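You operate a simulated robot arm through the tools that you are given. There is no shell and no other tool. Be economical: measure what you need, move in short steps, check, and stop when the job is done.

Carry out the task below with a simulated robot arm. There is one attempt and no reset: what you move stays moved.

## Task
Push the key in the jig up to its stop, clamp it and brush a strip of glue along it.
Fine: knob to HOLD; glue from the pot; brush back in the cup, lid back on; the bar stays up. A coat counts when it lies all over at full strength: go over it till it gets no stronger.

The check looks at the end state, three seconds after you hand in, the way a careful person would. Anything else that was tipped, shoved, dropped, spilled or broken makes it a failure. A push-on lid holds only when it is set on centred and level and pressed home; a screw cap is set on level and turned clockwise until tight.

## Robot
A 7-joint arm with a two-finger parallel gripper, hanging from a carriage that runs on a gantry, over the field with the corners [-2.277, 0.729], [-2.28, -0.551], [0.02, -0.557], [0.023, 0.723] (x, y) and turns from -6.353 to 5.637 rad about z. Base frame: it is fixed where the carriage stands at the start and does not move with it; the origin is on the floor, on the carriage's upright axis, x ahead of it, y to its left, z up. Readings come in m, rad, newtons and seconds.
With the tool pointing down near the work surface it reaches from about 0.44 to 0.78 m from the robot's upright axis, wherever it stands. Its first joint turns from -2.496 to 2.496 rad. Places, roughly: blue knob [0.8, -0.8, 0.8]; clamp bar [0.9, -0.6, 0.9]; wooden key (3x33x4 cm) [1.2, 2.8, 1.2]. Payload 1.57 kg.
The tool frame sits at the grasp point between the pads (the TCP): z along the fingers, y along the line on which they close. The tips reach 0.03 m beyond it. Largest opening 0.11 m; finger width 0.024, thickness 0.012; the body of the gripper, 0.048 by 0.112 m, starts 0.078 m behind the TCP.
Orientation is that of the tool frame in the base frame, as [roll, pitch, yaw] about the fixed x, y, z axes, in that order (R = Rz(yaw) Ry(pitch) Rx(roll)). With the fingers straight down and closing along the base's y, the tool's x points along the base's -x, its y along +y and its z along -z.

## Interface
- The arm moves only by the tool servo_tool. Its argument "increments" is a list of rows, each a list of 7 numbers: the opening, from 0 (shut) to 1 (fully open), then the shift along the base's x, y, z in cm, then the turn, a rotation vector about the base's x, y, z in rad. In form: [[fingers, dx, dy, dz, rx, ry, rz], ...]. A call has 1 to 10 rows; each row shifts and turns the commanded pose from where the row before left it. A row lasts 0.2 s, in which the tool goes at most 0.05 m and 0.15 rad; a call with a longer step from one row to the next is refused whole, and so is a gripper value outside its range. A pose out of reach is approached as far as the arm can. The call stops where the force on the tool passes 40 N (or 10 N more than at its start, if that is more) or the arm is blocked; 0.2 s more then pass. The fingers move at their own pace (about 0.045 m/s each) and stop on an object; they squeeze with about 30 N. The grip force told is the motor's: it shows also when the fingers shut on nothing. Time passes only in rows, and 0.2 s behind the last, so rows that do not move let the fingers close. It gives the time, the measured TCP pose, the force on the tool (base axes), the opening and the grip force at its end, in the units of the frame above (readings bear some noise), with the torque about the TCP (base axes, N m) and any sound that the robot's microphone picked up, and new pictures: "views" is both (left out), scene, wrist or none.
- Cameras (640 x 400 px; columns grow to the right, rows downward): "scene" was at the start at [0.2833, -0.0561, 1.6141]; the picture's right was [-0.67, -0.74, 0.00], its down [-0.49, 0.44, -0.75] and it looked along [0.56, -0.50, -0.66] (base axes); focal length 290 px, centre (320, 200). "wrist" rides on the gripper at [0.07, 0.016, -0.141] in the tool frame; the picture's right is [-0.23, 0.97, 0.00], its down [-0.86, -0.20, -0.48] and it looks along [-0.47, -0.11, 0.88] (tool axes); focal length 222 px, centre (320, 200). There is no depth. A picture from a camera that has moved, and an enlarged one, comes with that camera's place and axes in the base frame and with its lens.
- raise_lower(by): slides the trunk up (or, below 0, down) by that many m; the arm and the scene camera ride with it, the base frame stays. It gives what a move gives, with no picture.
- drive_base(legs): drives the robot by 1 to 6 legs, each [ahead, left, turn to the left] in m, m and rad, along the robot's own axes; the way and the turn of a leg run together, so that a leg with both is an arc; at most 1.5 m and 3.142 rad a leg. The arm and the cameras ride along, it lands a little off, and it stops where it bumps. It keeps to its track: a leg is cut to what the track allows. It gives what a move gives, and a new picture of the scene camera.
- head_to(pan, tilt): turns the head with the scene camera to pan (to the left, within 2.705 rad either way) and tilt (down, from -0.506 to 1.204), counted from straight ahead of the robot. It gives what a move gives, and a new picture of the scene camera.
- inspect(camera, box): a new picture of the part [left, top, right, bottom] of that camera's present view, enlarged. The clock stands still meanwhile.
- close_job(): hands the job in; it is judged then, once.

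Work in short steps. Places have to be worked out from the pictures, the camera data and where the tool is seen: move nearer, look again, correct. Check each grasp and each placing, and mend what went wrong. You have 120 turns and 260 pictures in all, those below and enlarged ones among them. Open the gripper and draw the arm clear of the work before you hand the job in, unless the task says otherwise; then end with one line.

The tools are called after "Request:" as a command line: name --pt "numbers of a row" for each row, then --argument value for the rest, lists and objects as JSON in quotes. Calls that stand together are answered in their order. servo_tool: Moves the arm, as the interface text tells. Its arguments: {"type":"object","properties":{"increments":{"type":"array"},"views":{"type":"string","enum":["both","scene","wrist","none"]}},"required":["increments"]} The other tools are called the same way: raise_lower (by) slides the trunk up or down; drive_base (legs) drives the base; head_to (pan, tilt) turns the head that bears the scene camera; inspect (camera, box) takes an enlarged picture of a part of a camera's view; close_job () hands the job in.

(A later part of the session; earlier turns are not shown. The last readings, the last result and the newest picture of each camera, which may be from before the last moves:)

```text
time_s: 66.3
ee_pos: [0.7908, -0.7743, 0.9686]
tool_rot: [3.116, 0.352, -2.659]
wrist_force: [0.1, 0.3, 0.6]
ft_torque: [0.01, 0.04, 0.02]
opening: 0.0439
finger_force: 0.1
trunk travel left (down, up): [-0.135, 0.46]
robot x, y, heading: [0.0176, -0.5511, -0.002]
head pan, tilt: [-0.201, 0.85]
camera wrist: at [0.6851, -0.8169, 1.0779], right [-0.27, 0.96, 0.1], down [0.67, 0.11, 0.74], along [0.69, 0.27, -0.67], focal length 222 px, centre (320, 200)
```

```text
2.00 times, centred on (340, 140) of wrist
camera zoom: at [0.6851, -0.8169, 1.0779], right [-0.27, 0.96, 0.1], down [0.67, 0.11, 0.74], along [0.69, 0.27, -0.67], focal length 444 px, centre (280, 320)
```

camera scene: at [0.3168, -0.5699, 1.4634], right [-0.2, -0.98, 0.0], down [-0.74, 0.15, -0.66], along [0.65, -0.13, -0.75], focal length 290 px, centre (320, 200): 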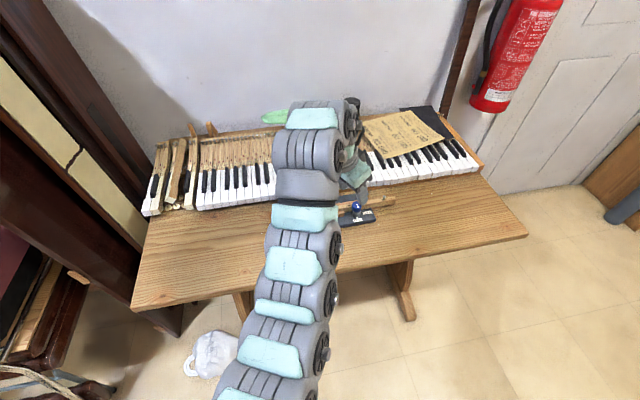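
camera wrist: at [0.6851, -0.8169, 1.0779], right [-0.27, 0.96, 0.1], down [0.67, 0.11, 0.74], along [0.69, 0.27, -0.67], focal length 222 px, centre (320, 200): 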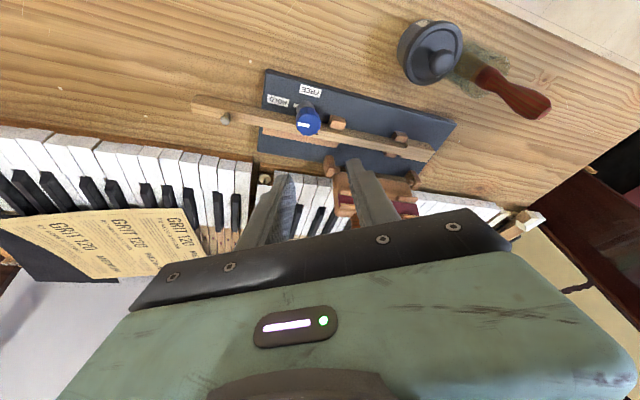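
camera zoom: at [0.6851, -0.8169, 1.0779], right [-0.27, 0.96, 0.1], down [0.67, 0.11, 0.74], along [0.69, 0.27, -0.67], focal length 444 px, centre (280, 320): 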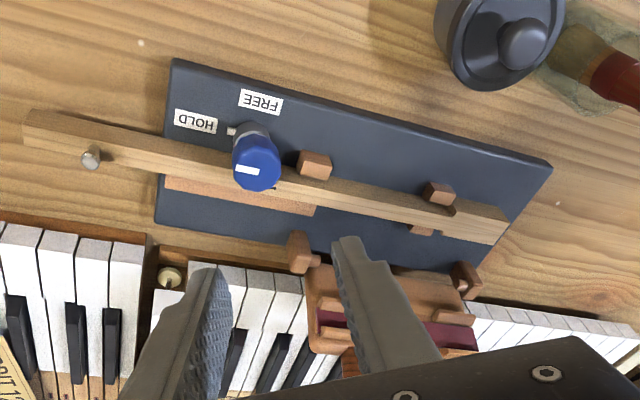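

Key against stop, knob on HOLD, bar up. Next the lid: I raise the trunk 0.14 (nearer reach), straighten the tool, and turn it so it closes along x over the lid knob.

Request:
raise_lower --by 0.14

Request:
servo_tool --pt "0.4 -1 1 -2 -0.054 0.103 0" --pt "0.4 -1 1 -2 -0.054 0.103 0" --pt "0.4 -1 1 -2 -0.054 0.103 0" --pt "0.4 -1 1 0 0 0 0.14" --pt "0.4 -1 1 0 0 0 0.14" --pt "0.4 -1 1 0 0 0 0.14" --pt "0.4 -1 1 0 0 0 0.14" --pt "0.4 0 1 0 0 0 0.14" --pt "0.4 0 1 0 0 0 0.14" --pt "0.4 0 1 0 0 0 0.14" --views "none"

Request:
servo_tool --pt "0.4 -0.3 0.8 -3 0 0 0.1" --pt "0.4 -0.3 0.8 -3 0 0 0" --views "both"

```text
time_s: 68.0
ee_pos: [0.7907, -0.7733, 1.1082]
tool_rot: [3.116, 0.35, -2.657]
wrist_force: [0.1, -0.2, 0.2]
ft_torque: [-0.03, 0.02, 0.01]
opening: 0.044
finger_force: 0.0
trunk travel left (down, up): [-0.275, 0.32]
robot x, y, heading: [0.0216, -0.5527, -0.002]
head pan, tilt: [-0.201, 0.85]
```

```text
time_s: 70.2
ee_pos: [0.7226, -0.6732, 1.0483]
tool_rot: [3.116, 0.0, -1.678]
wrist_force: [0.3, -0.5, 0.3]
ft_torque: [-0.01, -0.01, -0.01]
opening: 0.0442
finger_force: 0.0
trunk travel left (down, up): [-0.275, 0.32]
robot x, y, heading: [0.0217, -0.5524, -0.007]
head pan, tilt: [-0.201, 0.85]
```

```text
time_s: 70.8
ee_pos: [0.7146, -0.6571, 0.9859]
tool_rot: [3.116, -0.002, -1.576]
wrist_force: [0.5, 0.2, 0.9]
ft_torque: [-0.01, 0.0, 0.01]
opening: 0.044
finger_force: 0.0
trunk travel left (down, up): [-0.275, 0.32]
robot x, y, heading: [0.0171, -0.5557, -0.002]
head pan, tilt: [-0.201, 0.85]
camera scene: at [0.3168, -0.57, 1.6033], right [-0.2, -0.98, 0.0], down [-0.74, 0.15, -0.66], along [0.65, -0.13, -0.75], focal length 290 px, centre (320, 200)
camera wrist: at [0.7028, -0.7274, 1.1281], right [-0.97, 0.23, 0.03], down [0.22, 0.85, 0.47], along [0.09, 0.46, -0.88], focal length 222 px, centre (320, 200)
```

scene: 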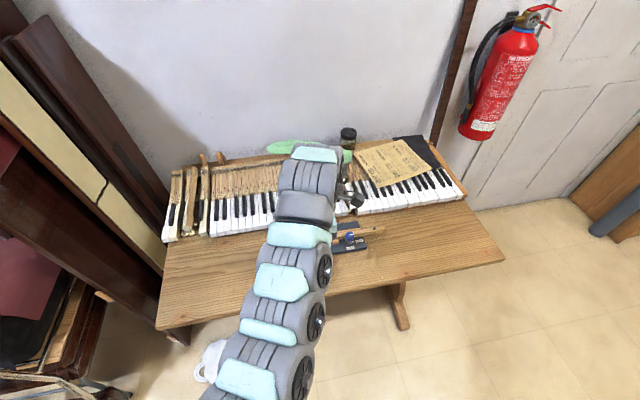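
wrist: 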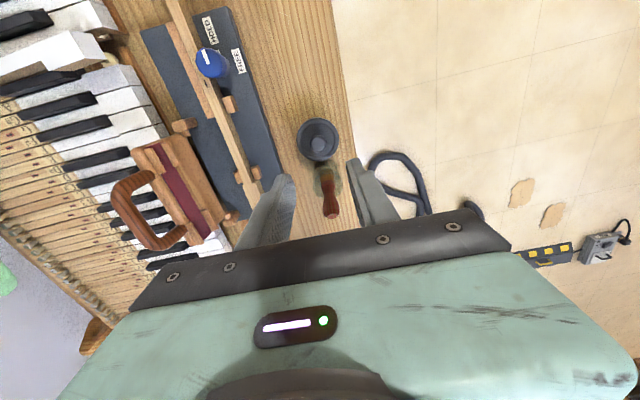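

I enlarge to fix the lid knob position and its gap to the brush.

Request:
inspect --camera "wrist" --box '[240, 90, 400, 230]'

```text
2.86 times, centred on (320, 160) of wrist
camera zoom: at [0.7028, -0.7274, 1.1281], right [-0.97, 0.23, 0.03], down [0.22, 0.85, 0.47], along [0.09, 0.46, -0.88], focal length 635 px, centre (320, 314)
```

zoom: 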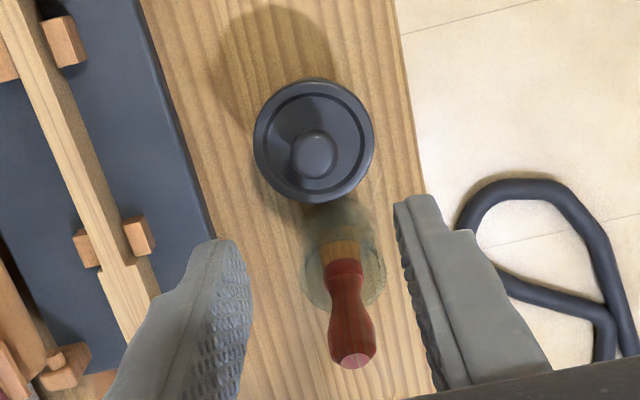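

Lid axis is at (0.715,−0.658), knob top z≈0.845. I level the tool and descend around the knob.

Request:
servo_tool --pt "0.4 0 0 -4 0 -0.0256 0" --pt "0.4 0 -0.1 -4 0 0 0" --pt "0.4 0 0 -2 0 0 0" --pt "0.4 0 0 -1.4 0 0 0" --pt "0.4 0 0 0 0 0 0" --views "wrist"

Request:
inspect --camera "wrist" --box '[240, 100, 400, 230]'

```text
time_s: 72.0
ee_pos: [0.7153, -0.6585, 0.8732]
tool_rot: [-3.141, 0.002, -1.579]
wrist_force: [0.2, -0.4, 0.3]
ft_torque: [0.03, 0.02, 0.02]
opening: 0.044
finger_force: 0.1
trunk travel left (down, up): [-0.275, 0.32]
robot x, y, heading: [0.0197, -0.5508, -0.005]
head pan, tilt: [-0.201, 0.85]
camera wrist: at [0.6991, -0.7289, 1.0147], right [-0.97, 0.24, 0.0], down [0.21, 0.85, 0.48], along [0.11, 0.47, -0.88], focal length 222 px, centre (320, 200)
```

wrist: 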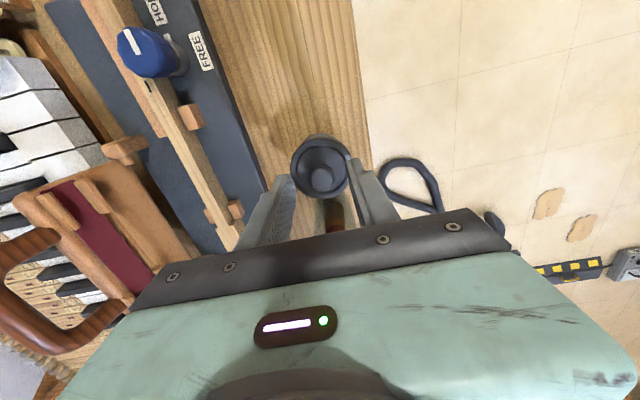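

```text
3.08 times, centred on (320, 165) of wrist
camera zoom: at [0.6991, -0.7289, 1.0147], right [-0.97, 0.24, 0.0], down [0.21, 0.85, 0.48], along [0.11, 0.47, -0.88], focal length 684 px, centre (320, 308)
```

zoom: 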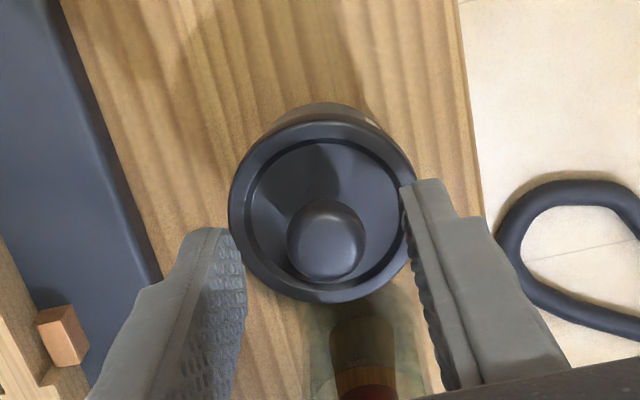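

Aligned. I descend 1.1 cm more and close on the lid knob.

Request:
servo_tool --pt "0.4 0 0 -0.6 0 0 0" --pt "0.4 0 0 -0.5 0 0 0" --pt "0.25 0 0 0 0 0 0" --pt "0.12 0 0 0 0 0 0" --pt "0.1 0 0 0 0 0 0" --views "none"

Request:
inspect --camera "wrist" --box '[240, 100, 400, 230]'

```text
time_s: 73.2
ee_pos: [0.7151, -0.6581, 0.8626]
tool_rot: [3.141, 0.003, -1.577]
wrist_force: [-1.1, 0.0, 0.9]
ft_torque: [0.01, 0.05, -0.03]
opening: 0.0195
finger_force: 25.3
trunk travel left (down, up): [-0.275, 0.32]
robot x, y, heading: [0.0178, -0.5529, -0.002]
head pan, tilt: [-0.201, 0.85]
```

```text
3.08 times, centred on (320, 165) of wrist
camera zoom: at [0.6991, -0.7287, 1.0046], right [-0.97, 0.23, 0.0], down [0.21, 0.85, 0.48], along [0.11, 0.47, -0.88], focal length 684 px, centre (320, 308)
```

zoom: 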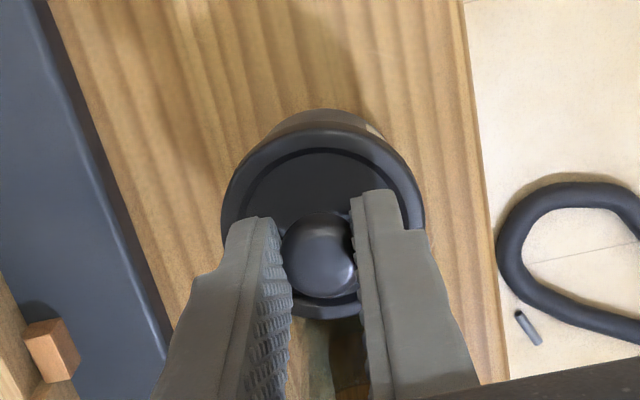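

Gripped at 1.95 cm. I pull the lid straight up slowly.

Request:
servo_tool --pt "0.05 0 0 0 0 0 0" --pt "0.05 0 0 0.4 0 0 0" --pt "0.05 0 0 0.4 0 0 0" --pt "0.05 0 0 0.6 0 0 0" --pt "0.05 0 0 1 0 0 0" --pt "0.05 0 0 2 0 0 0" --views "wrist"

```text
time_s: 74.6
ee_pos: [0.7151, -0.6593, 0.9075]
tool_rot: [-3.14, 0.0, -1.577]
wrist_force: [0.6, -1.0, -0.6]
ft_torque: [0.0, 0.01, 0.03]
opening: 0.018
finger_force: 29.7
trunk travel left (down, up): [-0.275, 0.32]
robot x, y, heading: [0.0188, -0.5499, 0.001]
head pan, tilt: [-0.201, 0.85]
heard: snap
camera wrist: at [0.6994, -0.7289, 1.0499], right [-0.97, 0.23, 0.0], down [0.21, 0.85, 0.48], along [0.11, 0.47, -0.88], focal length 222 px, centre (320, 200)
```

wrist: 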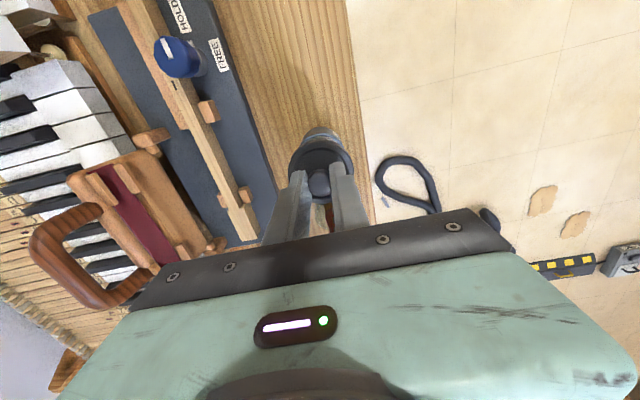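

The lid snapped off and is in the grip. I carry it −y to a free bench spot near (0.712,−0.775).

Request:
servo_tool --pt "0.05 0 0 2.5 0 0 0" --pt "0.05 0 -4 0 0 0 0" --pt "0.05 0 -4 0 0 0 0" --pt "0.05 0 -4 0 0 0 0" --pt "0.05 0 0 -3 0 0 0" --pt "0.05 0 0 0 0 0 0" --views "both"

Request:
inspect --camera "scene" --box '[270, 190, 390, 280]'

```text
time_s: 76.0
ee_pos: [0.7158, -0.779, 0.9]
tool_rot: [3.139, 0.002, -1.579]
wrist_force: [-0.2, -0.2, -0.3]
ft_torque: [-0.01, -0.03, 0.01]
opening: 0.0181
finger_force: 30.0
trunk travel left (down, up): [-0.275, 0.32]
robot x, y, heading: [0.0183, -0.5554, -0.003]
head pan, tilt: [-0.201, 0.85]
camera scene: at [0.317, -0.5698, 1.6034], right [-0.2, -0.98, 0.0], down [-0.74, 0.15, -0.66], along [0.65, -0.13, -0.75], focal length 290 px, centre (320, 200)
camera wrist: at [0.6995, -0.8492, 1.0417], right [-0.97, 0.23, 0.0], down [0.21, 0.85, 0.48], along [0.11, 0.47, -0.88], focal length 222 px, centre (320, 200)
```

scene: 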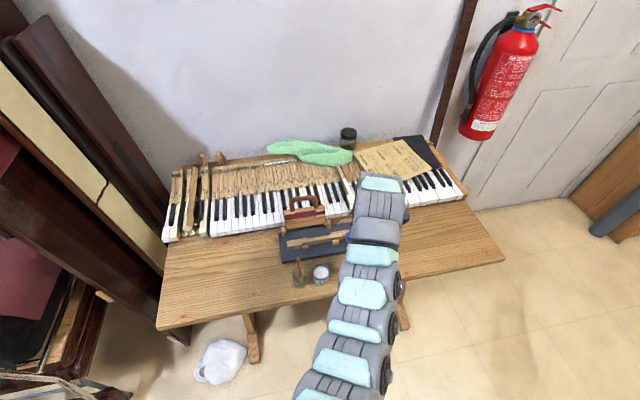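
wrist: 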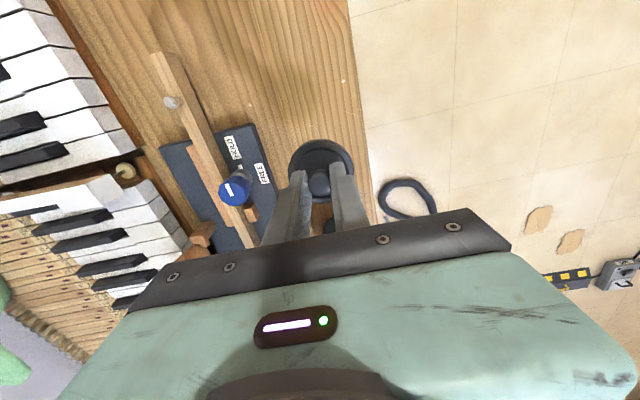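

```text
4.44 times, centred on (330, 235) of scene
camera zoom: at [0.317, -0.5698, 1.6034], right [-0.2, -0.98, 0.0], down [-0.74, 0.15, -0.66], along [0.65, -0.13, -0.75], focal length 1286 px, centre (276, 44)
```

zoom: 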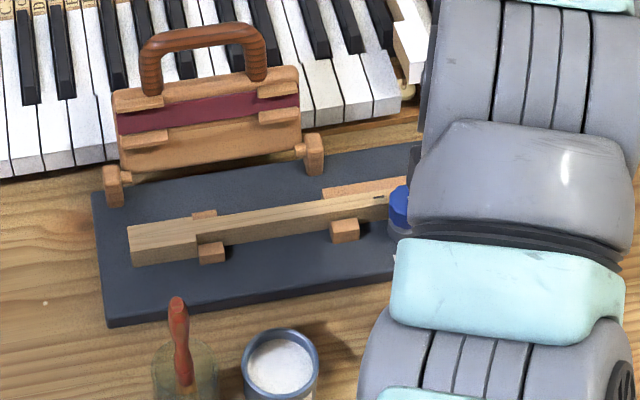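

Pot is open (white glue). I lower the lid to the bench carefully until contact.

Request:
servo_tool --pt "0.05 0 0 -3 0 0 0" --pt "0.05 0 0 -2 0 0 0" --pt "0.05 0 0 -1 0 0 0" --pt "0.05 0 0 -0.5 0 0 0" --pt "0.05 0 0 0 0 0 0" --views "wrist"

```text
time_s: 77.2
ee_pos: [0.7145, -0.7801, 0.8368]
tool_rot: [-3.141, 0.001, -1.576]
wrist_force: [0.2, 0.8, -0.4]
ft_torque: [0.01, 0.01, 0.0]
opening: 0.0179
finger_force: 29.8
trunk travel left (down, up): [-0.275, 0.32]
robot x, y, heading: [0.0189, -0.5548, -0.005]
head pan, tilt: [-0.201, 0.85]
camera wrist: at [0.6995, -0.8495, 0.9783], right [-0.97, 0.23, 0.0], down [0.21, 0.85, 0.48], along [0.11, 0.47, -0.88], focal length 222 px, centre (320, 200)
```

wrist: 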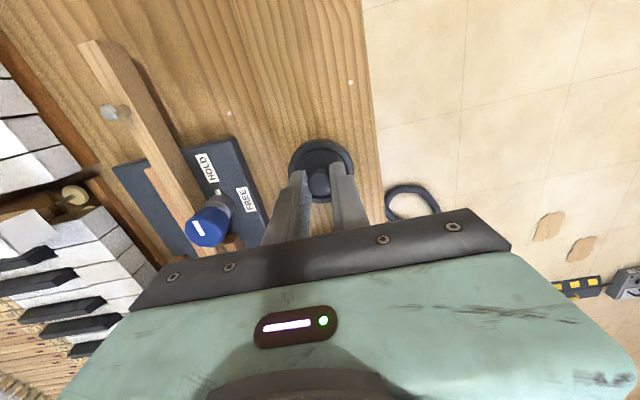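

No contact yet; lid still above the bench with its edge ~1.5 cm inside the bench edge. I shift +x 0.5 cm and go on down in small steps.

Request:
servo_tool --pt "0.05 0.5 0 -0.4 0 0 0" --pt "0.05 0 0 -0.4 0 0 0" --pt "0.05 0 0 -0.3 0 0 0" --pt "0.05 0 0 -0.3 0 0 0" --pt "0.05 0 0 0 0 0 0" --views "none"

```text
time_s: 78.1
ee_pos: [0.72, -0.7788, 0.8274]
tool_rot: [3.141, 0.003, -1.579]
wrist_force: [-10.9, 3.9, 18.2]
ft_torque: [0.11, 0.26, 0.0]
opening: 0.0176
finger_force: 29.7
trunk travel left (down, up): [-0.275, 0.32]
robot x, y, heading: [0.0212, -0.5555, -0.003]
head pan, tilt: [-0.201, 0.85]
stopped in row 4: the force on the tool passed its limit at 46 N (the readings are from after the stop); the commanded pose is now the measured one
```

Lid is down (TCP z 0.827). I open and rise.

Request:
servo_tool --pt "0.2 0 0 0 0 0 0" --pt "0.35 0 0 0 0 0 0" --pt "0.4 0 0 1 0 0 0" --pt "0.4 0 0 4 0 0 0" --pt "0.4 0 0 4 0 0 0" --pt "0.4 0 3 3 0 0 0" --views "wrist"

Request:
inspect --camera "wrist" --box '[220, 60, 420, 220]'

```text
time_s: 79.5
ee_pos: [0.7212, -0.7501, 0.9475]
tool_rot: [3.141, 0.002, -1.578]
wrist_force: [-1.5, 0.2, 0.1]
ft_torque: [0.01, -0.03, -0.05]
opening: 0.044
finger_force: 0.1
trunk travel left (down, up): [-0.275, 0.32]
robot x, y, heading: [0.0195, -0.5548, -0.004]
head pan, tilt: [-0.201, 0.85]
camera wrist: at [0.7044, -0.8215, 1.0885], right [-0.97, 0.24, 0.0], down [0.21, 0.85, 0.48], along [0.11, 0.47, -0.88], focal length 222 px, centre (320, 200)
```

wrist: 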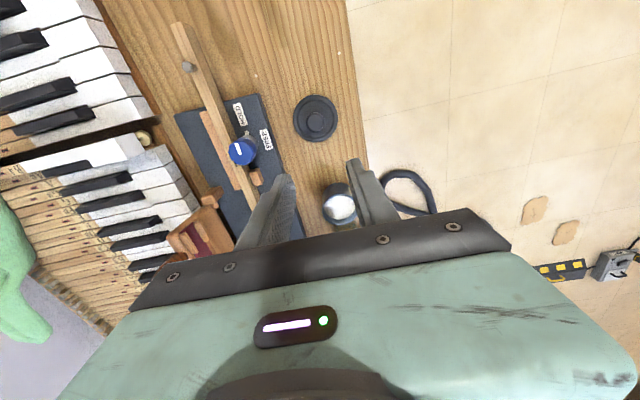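

```text
2.50 times, centred on (320, 140) of wrist
camera zoom: at [0.7044, -0.8215, 1.0885], right [-0.97, 0.24, 0.0], down [0.21, 0.85, 0.48], along [0.11, 0.47, -0.88], focal length 555 px, centre (320, 350)
```

zoom: 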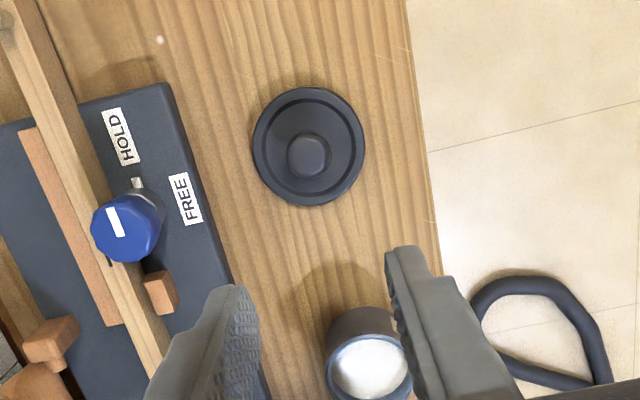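

Lid rests flat. Now the brush: I go above its handle (top ≈(0.718,−0.591,0.905), leaning slightly to +y) and look.

Request:
servo_tool --pt "0.5 0 2 4 0 0 0" --pt "0.5 0 4 2 0 0 0" --pt "0.5 0 4 0 0 0 0" --pt "0.5 -0.2 3 0 0 0 0" --pt "0.5 -0.2 2 -1 0 0 0" --pt "0.5 0 0 0 0 0 0" --views "both"

Request:
inspect --camera "wrist" --box '[240, 100, 400, 230]'

Request:
inspect --camera "scene" --box '[270, 220, 360, 300]'

```text
time_s: 80.9
ee_pos: [0.7204, -0.6585, 1.0054]
tool_rot: [3.141, 0.0, -1.579]
wrist_force: [0.5, -0.8, -0.8]
ft_torque: [-0.01, 0.01, 0.01]
opening: 0.0548
finger_force: 0.1
out of reach, approached as far as the arm can: row 3, 4, 5
trunk travel left (down, up): [-0.275, 0.32]
robot x, y, heading: [0.0161, -0.5531, -0.002]
head pan, tilt: [-0.201, 0.85]
camera scene: at [0.3168, -0.5696, 1.6034], right [-0.2, -0.98, 0.0], down [-0.74, 0.15, -0.66], along [0.65, -0.13, -0.75], focal length 290 px, centre (320, 200)
camera wrist: at [0.7052, -0.7297, 1.1469], right [-0.97, 0.24, 0.0], down [0.21, 0.85, 0.48], along [0.11, 0.47, -0.88], focal length 222 px, centre (320, 200)
```

scene: 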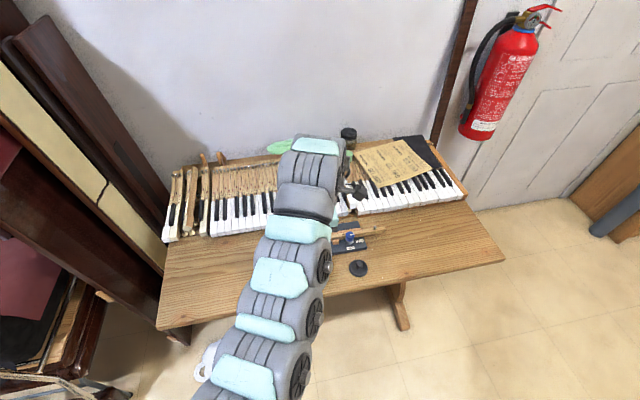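
wrist: 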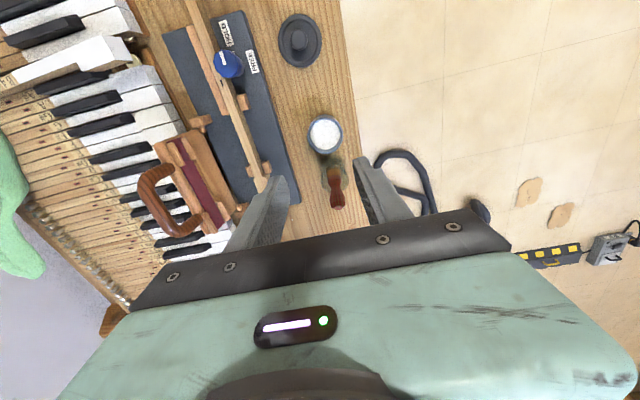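

```text
3.08 times, centred on (320, 165) of wrist
camera zoom: at [0.7052, -0.7297, 1.1469], right [-0.97, 0.24, 0.0], down [0.21, 0.85, 0.48], along [0.11, 0.47, -0.88], focal length 684 px, centre (320, 308)
```

zoom: 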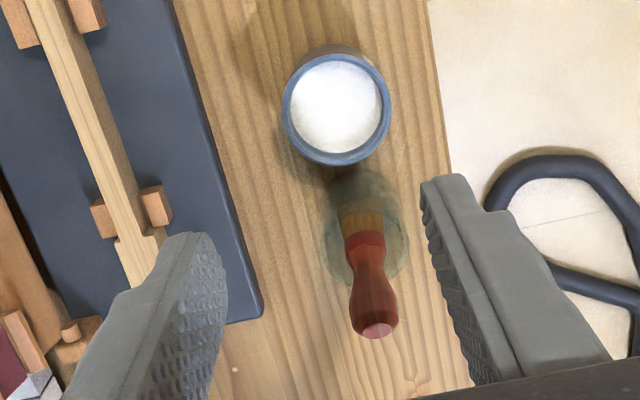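

```text
5.00 times, centred on (315, 260) of scene
camera zoom: at [0.3168, -0.5696, 1.6034], right [-0.2, -0.98, 0.0], down [-0.74, 0.15, -0.66], along [0.65, -0.13, -0.75], focal length 1447 px, centre (345, -100)
```

zoom: 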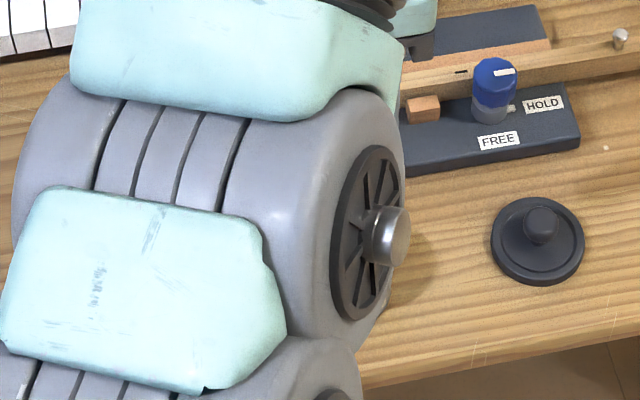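

Near limit at this height. Before fetching the brush I look at the key's top for any mark of where the strip should go.

Request:
inspect --camera "wrist" --box '[170, 0, 300, 100]'

Request:
inspect --camera "wrist" --box '[200, 80, 300, 200]'

```text
4.00 times, centred on (235, 50) of wrist
camera zoom: at [0.7052, -0.7297, 1.1469], right [-0.97, 0.24, 0.0], down [0.21, 0.85, 0.48], along [0.11, 0.47, -0.88], focal length 888 px, centre (660, 800)
```

zoom: 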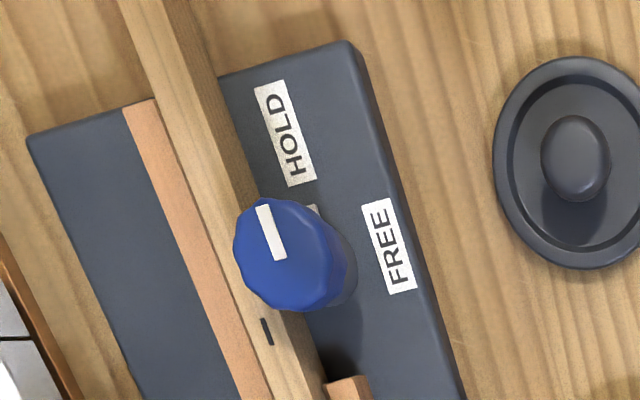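

```text
3.33 times, centred on (250, 140) of wrist
camera zoom: at [0.7052, -0.7297, 1.1469], right [-0.97, 0.24, 0.0], down [0.21, 0.85, 0.48], along [0.11, 0.47, -0.88], focal length 740 px, centre (553, 400)
```

zoom: 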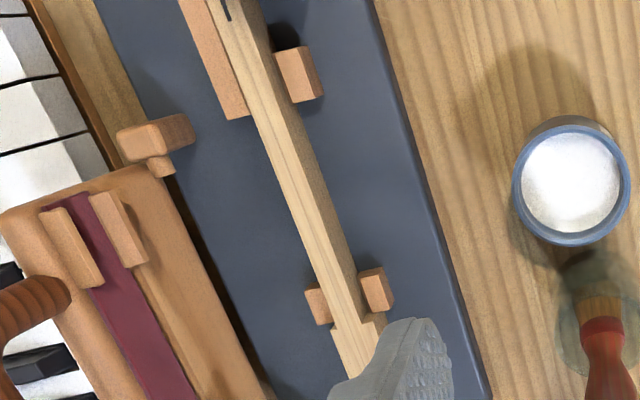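

No special mark: the bar's felt strip would land on the shank between the stop and the second block, so that shank top is where glue goes. Now I raise the trunk 0.15 to get near enough, and go over the brush.

Request:
raise_lower --by 0.15

Request:
servo_tool --pt "0.5 1 0 -4.5 0 0 0" --pt "0.5 0 0 -4.5 0 0 0" --pt "0.5 0 0 -4.5 0 0 0" --pt "0.5 -0.4 3 -1 0 0 0" --pt "0.5 -0.6 3.2 0 0 0 0" --pt "0.5 -0.4 0 0 0 0 0" --pt "0.5 0 0 0 0 0 0" --views "both"

Request:
inspect --camera "wrist" --box '[240, 100, 400, 230]'

```text
time_s: 82.7
ee_pos: [0.7204, -0.6591, 1.1559]
tool_rot: [3.141, -0.001, -1.58]
wrist_force: [0.0, -0.3, 0.1]
ft_torque: [0.01, -0.04, 0.01]
opening: 0.0549
finger_force: 0.0
trunk travel left (down, up): [-0.425, 0.17]
robot x, y, heading: [0.02, -0.554, -0.003]
head pan, tilt: [-0.201, 0.85]
```

```text
time_s: 84.3
ee_pos: [0.7166, -0.5968, 1.0092]
tool_rot: [3.141, 0.002, -1.579]
wrist_force: [0.5, 0.8, -0.1]
ft_torque: [-0.02, 0.0, -0.03]
opening: 0.0551
finger_force: 0.1
trunk travel left (down, up): [-0.425, 0.17]
robot x, y, heading: [0.018, -0.5549, -0.006]
head pan, tilt: [-0.201, 0.85]
camera scene: at [0.3168, -0.5697, 1.7534], right [-0.2, -0.98, 0.0], down [-0.74, 0.15, -0.66], along [0.65, -0.13, -0.75], focal length 290 px, centre (320, 200)
camera wrist: at [0.7007, -0.6669, 1.1509], right [-0.97, 0.24, 0.0], down [0.21, 0.85, 0.48], along [0.11, 0.47, -0.88], focal length 222 px, centre (320, 200)
```

scene: 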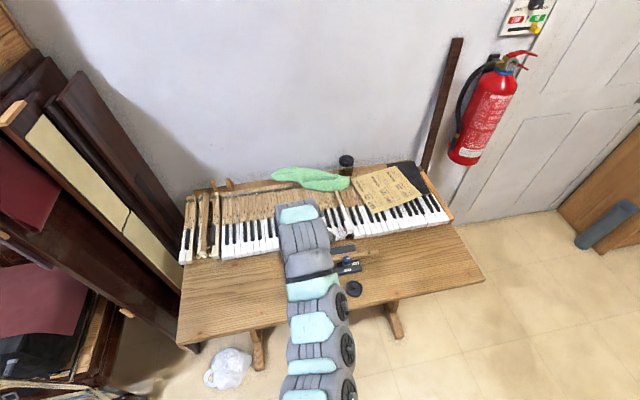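
wrist: 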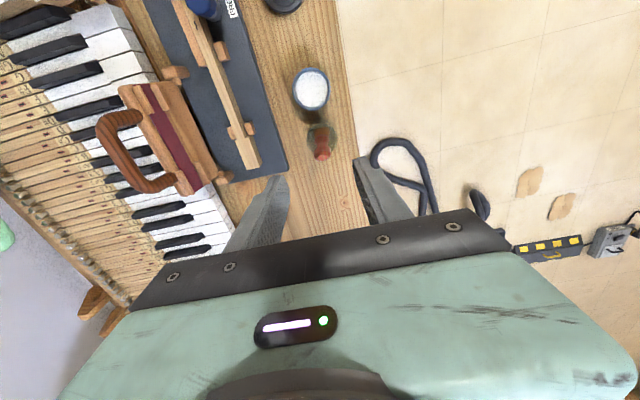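

```text
3.08 times, centred on (320, 165) of wrist
camera zoom: at [0.7007, -0.6669, 1.1509], right [-0.97, 0.24, 0.0], down [0.21, 0.85, 0.48], along [0.11, 0.47, -0.88], focal length 684 px, centre (320, 308)
```

zoom: 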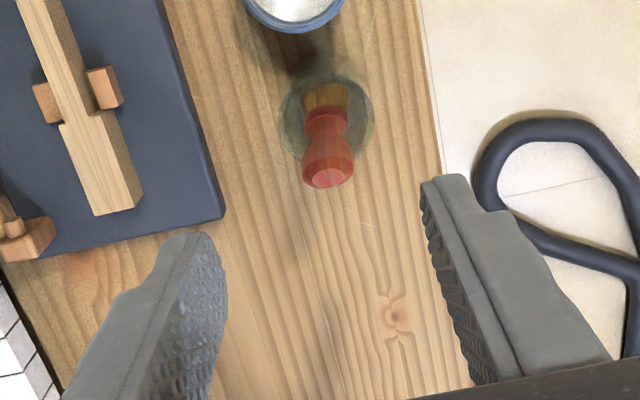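

Brush handle top at (0.715,−0.592,0.917), ferrule at (0.713,−0.600,0.852): lean 0.12 rad. I match the lean and descend around the handle with the fingers open.

Request:
servo_tool --pt "0.5 -0.1 0 -3 -0.06 0 0" --pt "0.5 -0.1 0 -3 -0.06 0 0" --pt "0.5 0 0.2 -2.5 0 0 0" --pt "0.5 0 0 -2.2 0 0 0" --pt "0.5 0 0 -1 0 0 0" --pt "0.5 0 0 0 0 0 0" --views "wrist"

Request:
inspect --camera "wrist" --box '[240, 100, 400, 230]'

```text
time_s: 85.7
ee_pos: [0.7146, -0.5954, 0.892]
tool_rot: [3.142, -0.121, -1.581]
wrist_force: [0.0, 0.5, -0.4]
ft_torque: [-0.02, -0.07, -0.01]
opening: 0.0551
finger_force: 0.0
trunk travel left (down, up): [-0.425, 0.17]
robot x, y, heading: [0.0205, -0.5565, -0.004]
head pan, tilt: [-0.201, 0.85]
camera wrist: at [0.6986, -0.6488, 1.0414], right [-0.97, 0.23, -0.03], down [0.21, 0.9, 0.37], along [0.11, 0.36, -0.93], focal length 222 px, centre (320, 200)
```

wrist: 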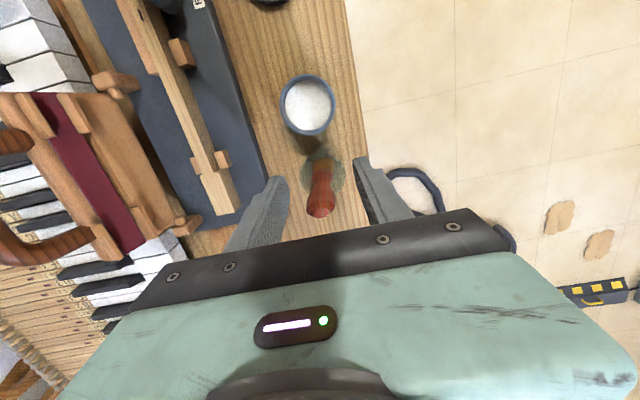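

```text
3.08 times, centred on (320, 165) of wrist
camera zoom: at [0.6986, -0.6488, 1.0414], right [-0.97, 0.23, -0.03], down [0.21, 0.9, 0.37], along [0.11, 0.36, -0.93], focal length 684 px, centre (320, 308)
```

zoom: 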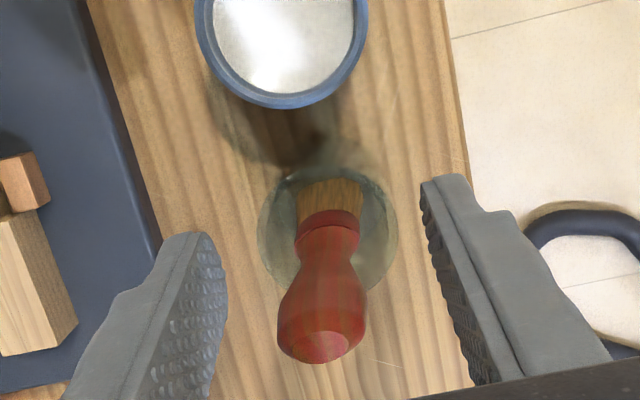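

Handle sits ~4 mm to +x of the gripper centre. I shift +x and close gradually.

Request:
servo_tool --pt "0.5 0.35 0 0 0 0 0" --pt "0.32 0 0 0 0 0 0" --pt "0.25 0 0 0 0 0 0" --pt "0.25 0 0 0 0 0 0" --views "none"

Request:
inspect --camera "wrist" --box '[240, 100, 400, 230]'

```text
time_s: 86.7
ee_pos: [0.7189, -0.5955, 0.8927]
tool_rot: [-3.142, -0.119, -1.579]
wrist_force: [-0.1, 0.3, -0.3]
ft_torque: [-0.02, 0.02, -0.01]
opening: 0.0274
finger_force: 0.1
trunk travel left (down, up): [-0.425, 0.17]
robot x, y, heading: [0.0221, -0.5519, -0.003]
head pan, tilt: [-0.201, 0.85]
```

```text
3.08 times, centred on (320, 165) of wrist
camera zoom: at [0.7022, -0.6482, 1.0413], right [-0.97, 0.23, -0.03], down [0.21, 0.9, 0.37], along [0.11, 0.36, -0.93], focal length 684 px, centre (320, 308)
```

zoom: 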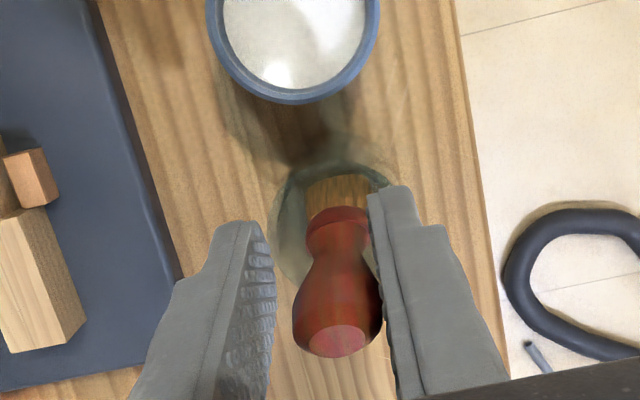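

Slightly overshot: shift back 2 mm and close fully.

Request:
servo_tool --pt "0.25 -0.2 0 0 0 0 0" --pt "0.15 0 0 0 0 0 0" --pt "0.05 0 0 0 0 0 0" --pt "0.0 0 0 0 0 0 0" --pt "0.0 0 0 0 0 0 0" --views "none"

Request:
inspect --camera "wrist" --box '[240, 100, 400, 230]'

```text
time_s: 87.9
ee_pos: [0.7181, -0.5948, 0.8934]
tool_rot: [-3.141, -0.119, -1.579]
wrist_force: [0.2, 0.1, -1.1]
ft_torque: [-0.02, 0.02, -0.02]
opening: 0.0181
finger_force: 29.6
trunk travel left (down, up): [-0.425, 0.17]
robot x, y, heading: [0.0191, -0.5536, -0.001]
head pan, tilt: [-0.201, 0.85]
```

```text
3.08 times, centred on (320, 165) of wrist
camera zoom: at [0.7003, -0.6481, 1.0418], right [-0.97, 0.23, -0.03], down [0.21, 0.9, 0.37], along [0.11, 0.36, -0.93], focal length 684 px, centre (320, 308)
```

zoom: 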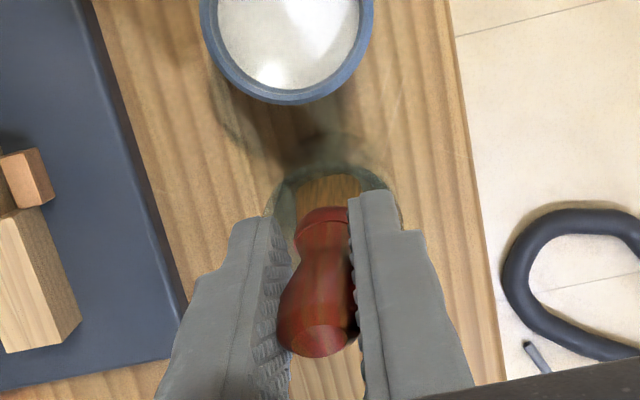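

Gripped. I lift the brush straight up out of the cup.

Request:
servo_tool --pt "0 0 0 1.5 0 0 0" --pt "0 0 0 2.5 0 0 0" --pt "0 0 0 3 0 0 0" --pt "0 0 0 3 0 0 0" --pt "0 0 0 2 0 0 0" --views "both"

Request:
inspect --camera "wrist" --box '[200, 40, 440, 230]'

```text
time_s: 89.1
ee_pos: [0.7156, -0.5973, 1.0132]
tool_rot: [-3.141, -0.119, -1.578]
wrist_force: [0.1, 0.0, -0.3]
ft_torque: [-0.04, 0.0, 0.0]
opening: 0.018
finger_force: 30.5
trunk travel left (down, up): [-0.425, 0.17]
robot x, y, heading: [0.0215, -0.5538, -0.004]
head pan, tilt: [-0.201, 0.85]
camera scene: at [0.3168, -0.5698, 1.7534], right [-0.2, -0.98, 0.0], down [-0.74, 0.15, -0.66], along [0.65, -0.13, -0.75], focal length 290 px, centre (320, 200)
camera wrist: at [0.7006, -0.6502, 1.1626], right [-0.97, 0.23, -0.03], down [0.21, 0.9, 0.37], along [0.11, 0.36, -0.93], focal length 222 px, centre (320, 200)
```

scene: 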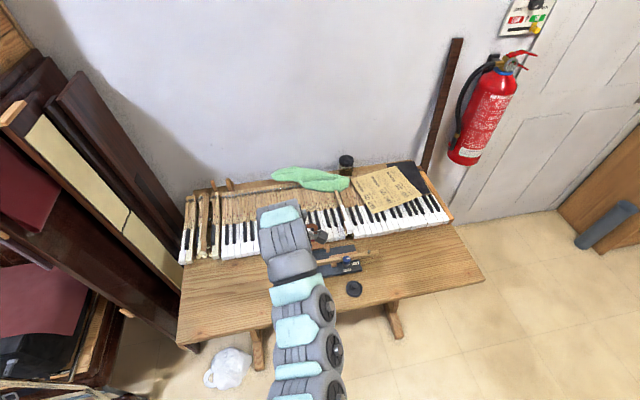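
wrist: 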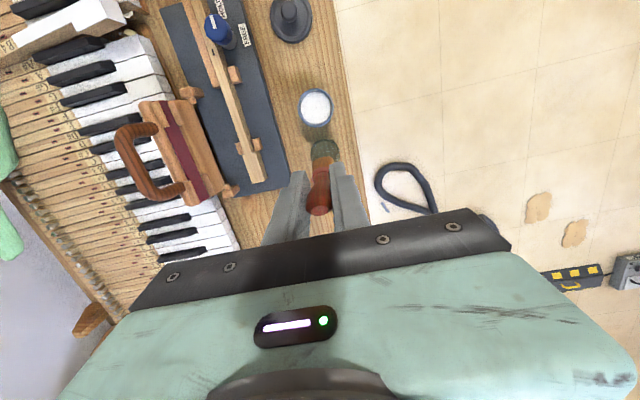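

```text
2.11 times, centred on (320, 135) of wrist
camera zoom: at [0.7006, -0.6502, 1.1626], right [-0.97, 0.23, -0.03], down [0.21, 0.9, 0.37], along [0.11, 0.36, -0.93], focal length 468 px, centre (320, 337)
```

zoom: 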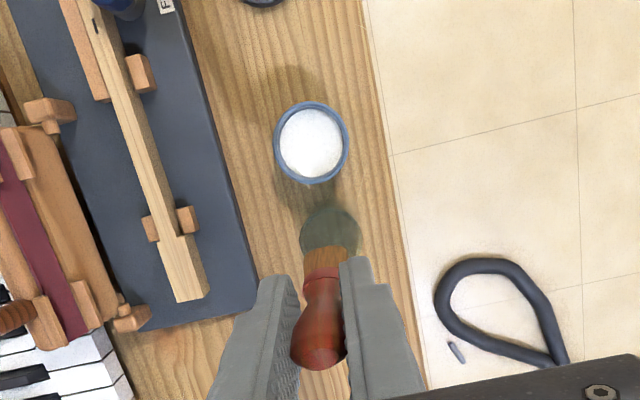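

The brush is out. I straighten it and move over the pot centre (0.7145,−0.657), still high.

Request:
servo_tool --pt "0 0 -2 0 0.06 0 0" --pt "0 0 -2 0 0.06 0 0" --pt "0 -0.1 -2 0 0 0 0" --pt "0 0 0 -3 0 0 0" --pt "0 0 0 -3 0 0 0" --pt "0 0 0 0 0 0 0" --views "wrist"

Request:
inspect --camera "wrist" --box '[240, 80, 400, 230]'

```text
time_s: 90.5
ee_pos: [0.7154, -0.6557, 0.9544]
tool_rot: [3.141, -0.002, -1.579]
wrist_force: [0.4, 0.3, 0.1]
ft_torque: [0.0, 0.02, 0.01]
opening: 0.0178
finger_force: 29.7
trunk travel left (down, up): [-0.425, 0.17]
robot x, y, heading: [0.0171, -0.5567, 0.0]
head pan, tilt: [-0.201, 0.85]
camera wrist: at [0.6993, -0.7269, 1.0953], right [-0.97, 0.23, 0.0], down [0.21, 0.85, 0.48], along [0.11, 0.47, -0.88], focal length 222 px, centre (320, 200)
```

wrist: 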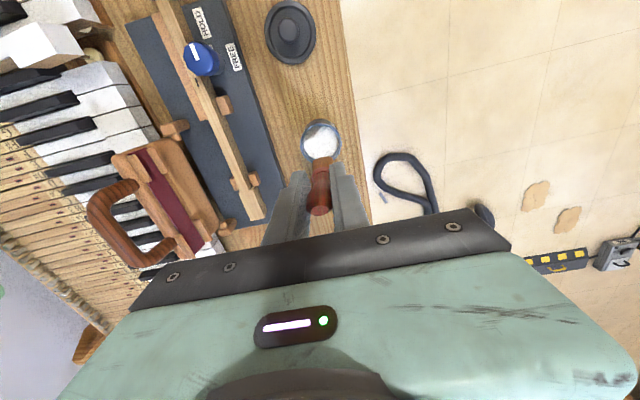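

```text
2.67 times, centred on (320, 155) of wrist
camera zoom: at [0.6993, -0.7269, 1.0953], right [-0.97, 0.23, 0.0], down [0.21, 0.85, 0.48], along [0.11, 0.47, -0.88], focal length 592 px, centre (320, 320)
```

zoom: 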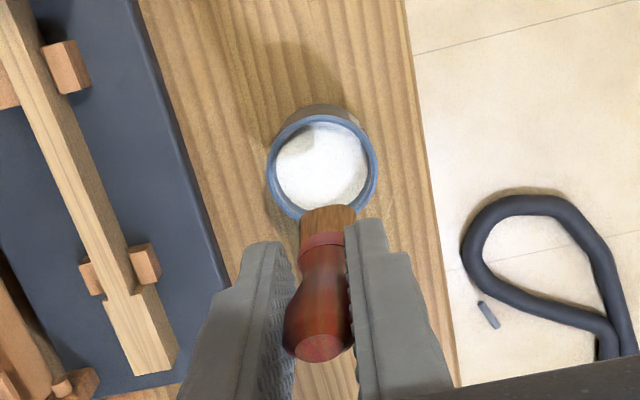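

I need the bristle tip's depth below the grip; I try the scene camera and descend a bit with force checks.

Request:
inspect --camera "scene" --box '[270, 220, 390, 310]'

Request:
servo_tool --pt "0 0 0 -1.5 0 0 0" --pt "0 0 0 -1.5 0 0 0" --pt "0 0 0 0 0 0 0" --views "none"

Request:
inspect --camera "wrist" --box '[240, 80, 400, 230]'

```text
4.44 times, centred on (330, 265) of scene
camera zoom: at [0.3168, -0.5696, 1.7534], right [-0.2, -0.98, 0.0], down [-0.74, 0.15, -0.66], along [0.65, -0.13, -0.75], focal length 1286 px, centre (276, -89)
```

zoom: 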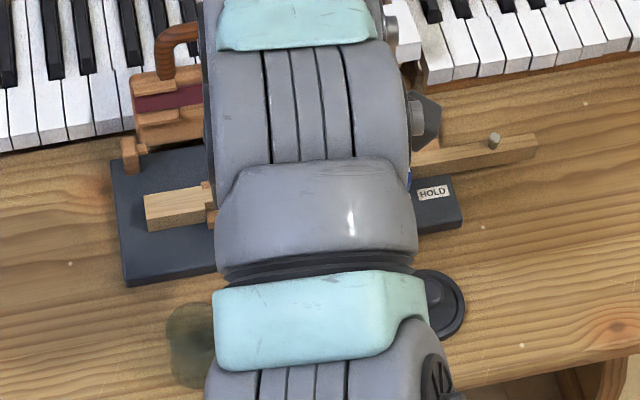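

```text
time_s: 91.3
ee_pos: [0.7152, -0.6567, 0.9252]
tool_rot: [3.141, -0.002, -1.578]
wrist_force: [-0.1, 0.1, -0.3]
ft_torque: [0.0, -0.01, -0.01]
opening: 0.018
finger_force: 29.9
trunk travel left (down, up): [-0.425, 0.17]
robot x, y, heading: [0.0219, -0.5553, -0.007]
head pan, tilt: [-0.201, 0.85]
```

```text
2.67 times, centred on (320, 155) of wrist
camera zoom: at [0.6988, -0.7269, 1.0662], right [-0.97, 0.24, 0.0], down [0.21, 0.85, 0.48], along [0.11, 0.47, -0.88], focal length 592 px, centre (320, 320)
```

zoom: 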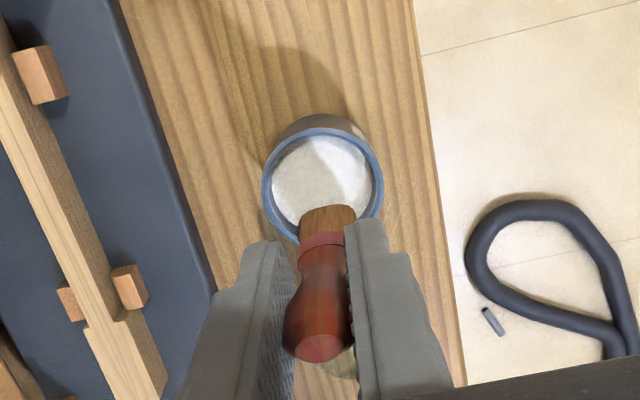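

Consistent with the tip being ~6.5 cm below the TCP. Descend further into the pot in small steps with force checks.

Request:
servo_tool --pt "0 0 0 -1.5 0 0 0" --pt "0 0 0 -1 0 0 0" --pt "0 0 0 -1 0 0 0" --pt "0 0 0 0 0 0 0" --views "none"

Request:
inspect --camera "wrist" --box '[240, 80, 400, 230]'

```text
time_s: 92.3
ee_pos: [0.7183, -0.6574, 0.892]
tool_rot: [-3.138, -0.001, -1.58]
wrist_force: [-6.4, -3.9, 33.0]
ft_torque: [0.05, 0.53, 0.08]
opening: 0.018
finger_force: 30.0
trunk travel left (down, up): [-0.425, 0.17]
robot x, y, heading: [0.0199, -0.5537, -0.003]
head pan, tilt: [-0.201, 0.85]
```

```text
2.67 times, centred on (320, 155) of wrist
camera zoom: at [0.7016, -0.7276, 1.0325], right [-0.97, 0.24, 0.0], down [0.21, 0.85, 0.48], along [0.12, 0.46, -0.88], focal length 592 px, centre (320, 320)
```

zoom: 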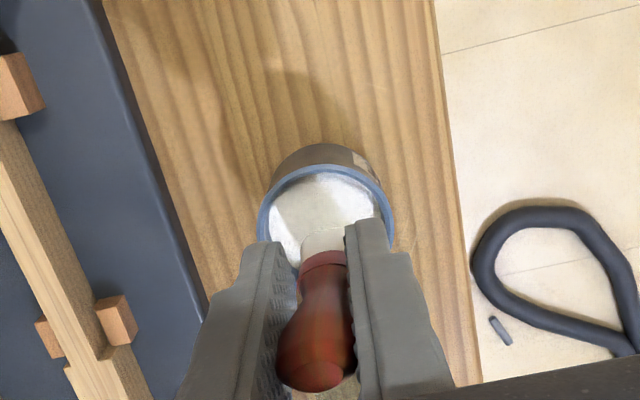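

The brush touched bottom (33 N) and the bristles are white now. I back up 1.5 cm to relieve and check.

Request:
servo_tool --pt "0 0 0 0.6 0 0 0" --pt "0 0 0 0.9 0 0 0" --pt "0 0 0 0 0 0 0" --views "none"

Request:
inspect --camera "wrist" --box '[240, 80, 400, 230]'

```text
time_s: 93.1
ee_pos: [0.7152, -0.6561, 0.9029]
tool_rot: [3.14, 0.001, -1.577]
wrist_force: [0.4, -0.2, -0.2]
ft_torque: [0.01, 0.0, -0.01]
opening: 0.0182
finger_force: 30.2
trunk travel left (down, up): [-0.425, 0.17]
robot x, y, heading: [0.0215, -0.5519, -0.003]
head pan, tilt: [-0.201, 0.85]
```

```text
2.67 times, centred on (320, 155) of wrist
camera zoom: at [0.6993, -0.7262, 1.0445], right [-0.97, 0.23, 0.0], down [0.21, 0.85, 0.48], along [0.11, 0.47, -0.88], focal length 592 px, centre (320, 320)
```

zoom: 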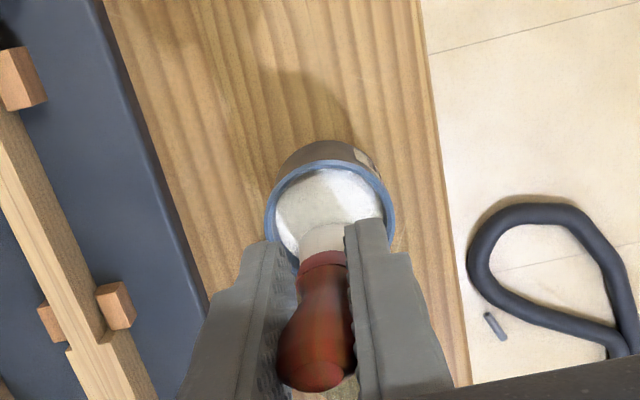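

The brush slid up ~1 cm in the grip but holds; it is loaded. I lift, move over the key, turn the yaw so strokes along y press against the pads, then lower the trunk.

Request:
servo_tool --pt "0 0 0 3 0 0 0" --pt "0 0.5 0 4 0 0 0" --pt "0 1.5 0 4 0 0 -0.15" --pt "0 2 0 4 0 0 -0.15" --pt "0 2 0 3 0 0 -0.15" --pt "0 1 0 2 0 0 -0.15" --pt "0 0 0 0 0 0 -0.15" --pt "0 0 0 0 0 0 -0.15" --pt "0 0 0 0 0 0 -0.15" --pt "0 0 0 0 0 0 -0.15" --views "none"

Request:
servo_tool --pt "0 0 0 0 0 0 -0.15" --pt "0 0 0 0 0 0 -0.15" --pt "0 0 0 0 0 -0.1 -0.06" --pt "0 0 0 0 0 -0.1 0" --views "wrist"

```text
time_s: 95.3
ee_pos: [0.7867, -0.6553, 1.1031]
tool_rot: [-3.14, 0.0, -2.782]
wrist_force: [-0.5, 0.6, -0.7]
ft_torque: [-0.01, 0.01, 0.03]
opening: 0.018
finger_force: 30.2
trunk travel left (down, up): [-0.425, 0.17]
robot x, y, heading: [0.0193, -0.5511, -0.003]
head pan, tilt: [-0.201, 0.85]
```

```text
time_s: 96.3
ee_pos: [0.7859, -0.6551, 1.1032]
tool_rot: [-3.138, 0.202, -3.137]
wrist_force: [0.5, 0.6, -0.7]
ft_torque: [-0.02, 0.02, -0.01]
opening: 0.0182
finger_force: 30.2
trunk travel left (down, up): [-0.425, 0.17]
robot x, y, heading: [0.0189, -0.5556, -0.007]
head pan, tilt: [-0.201, 0.85]
camera wrist: at [0.6899, -0.6391, 1.2282], right [0.22, 0.97, 0.04], down [0.74, -0.2, 0.64], along [0.63, -0.11, -0.77], focal length 222 px, centre (320, 200)
```

wrist: 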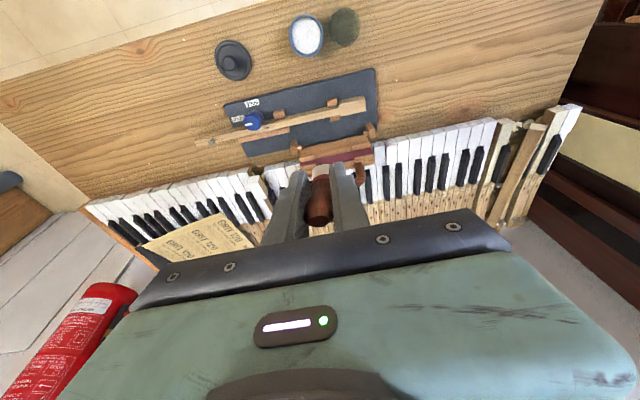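

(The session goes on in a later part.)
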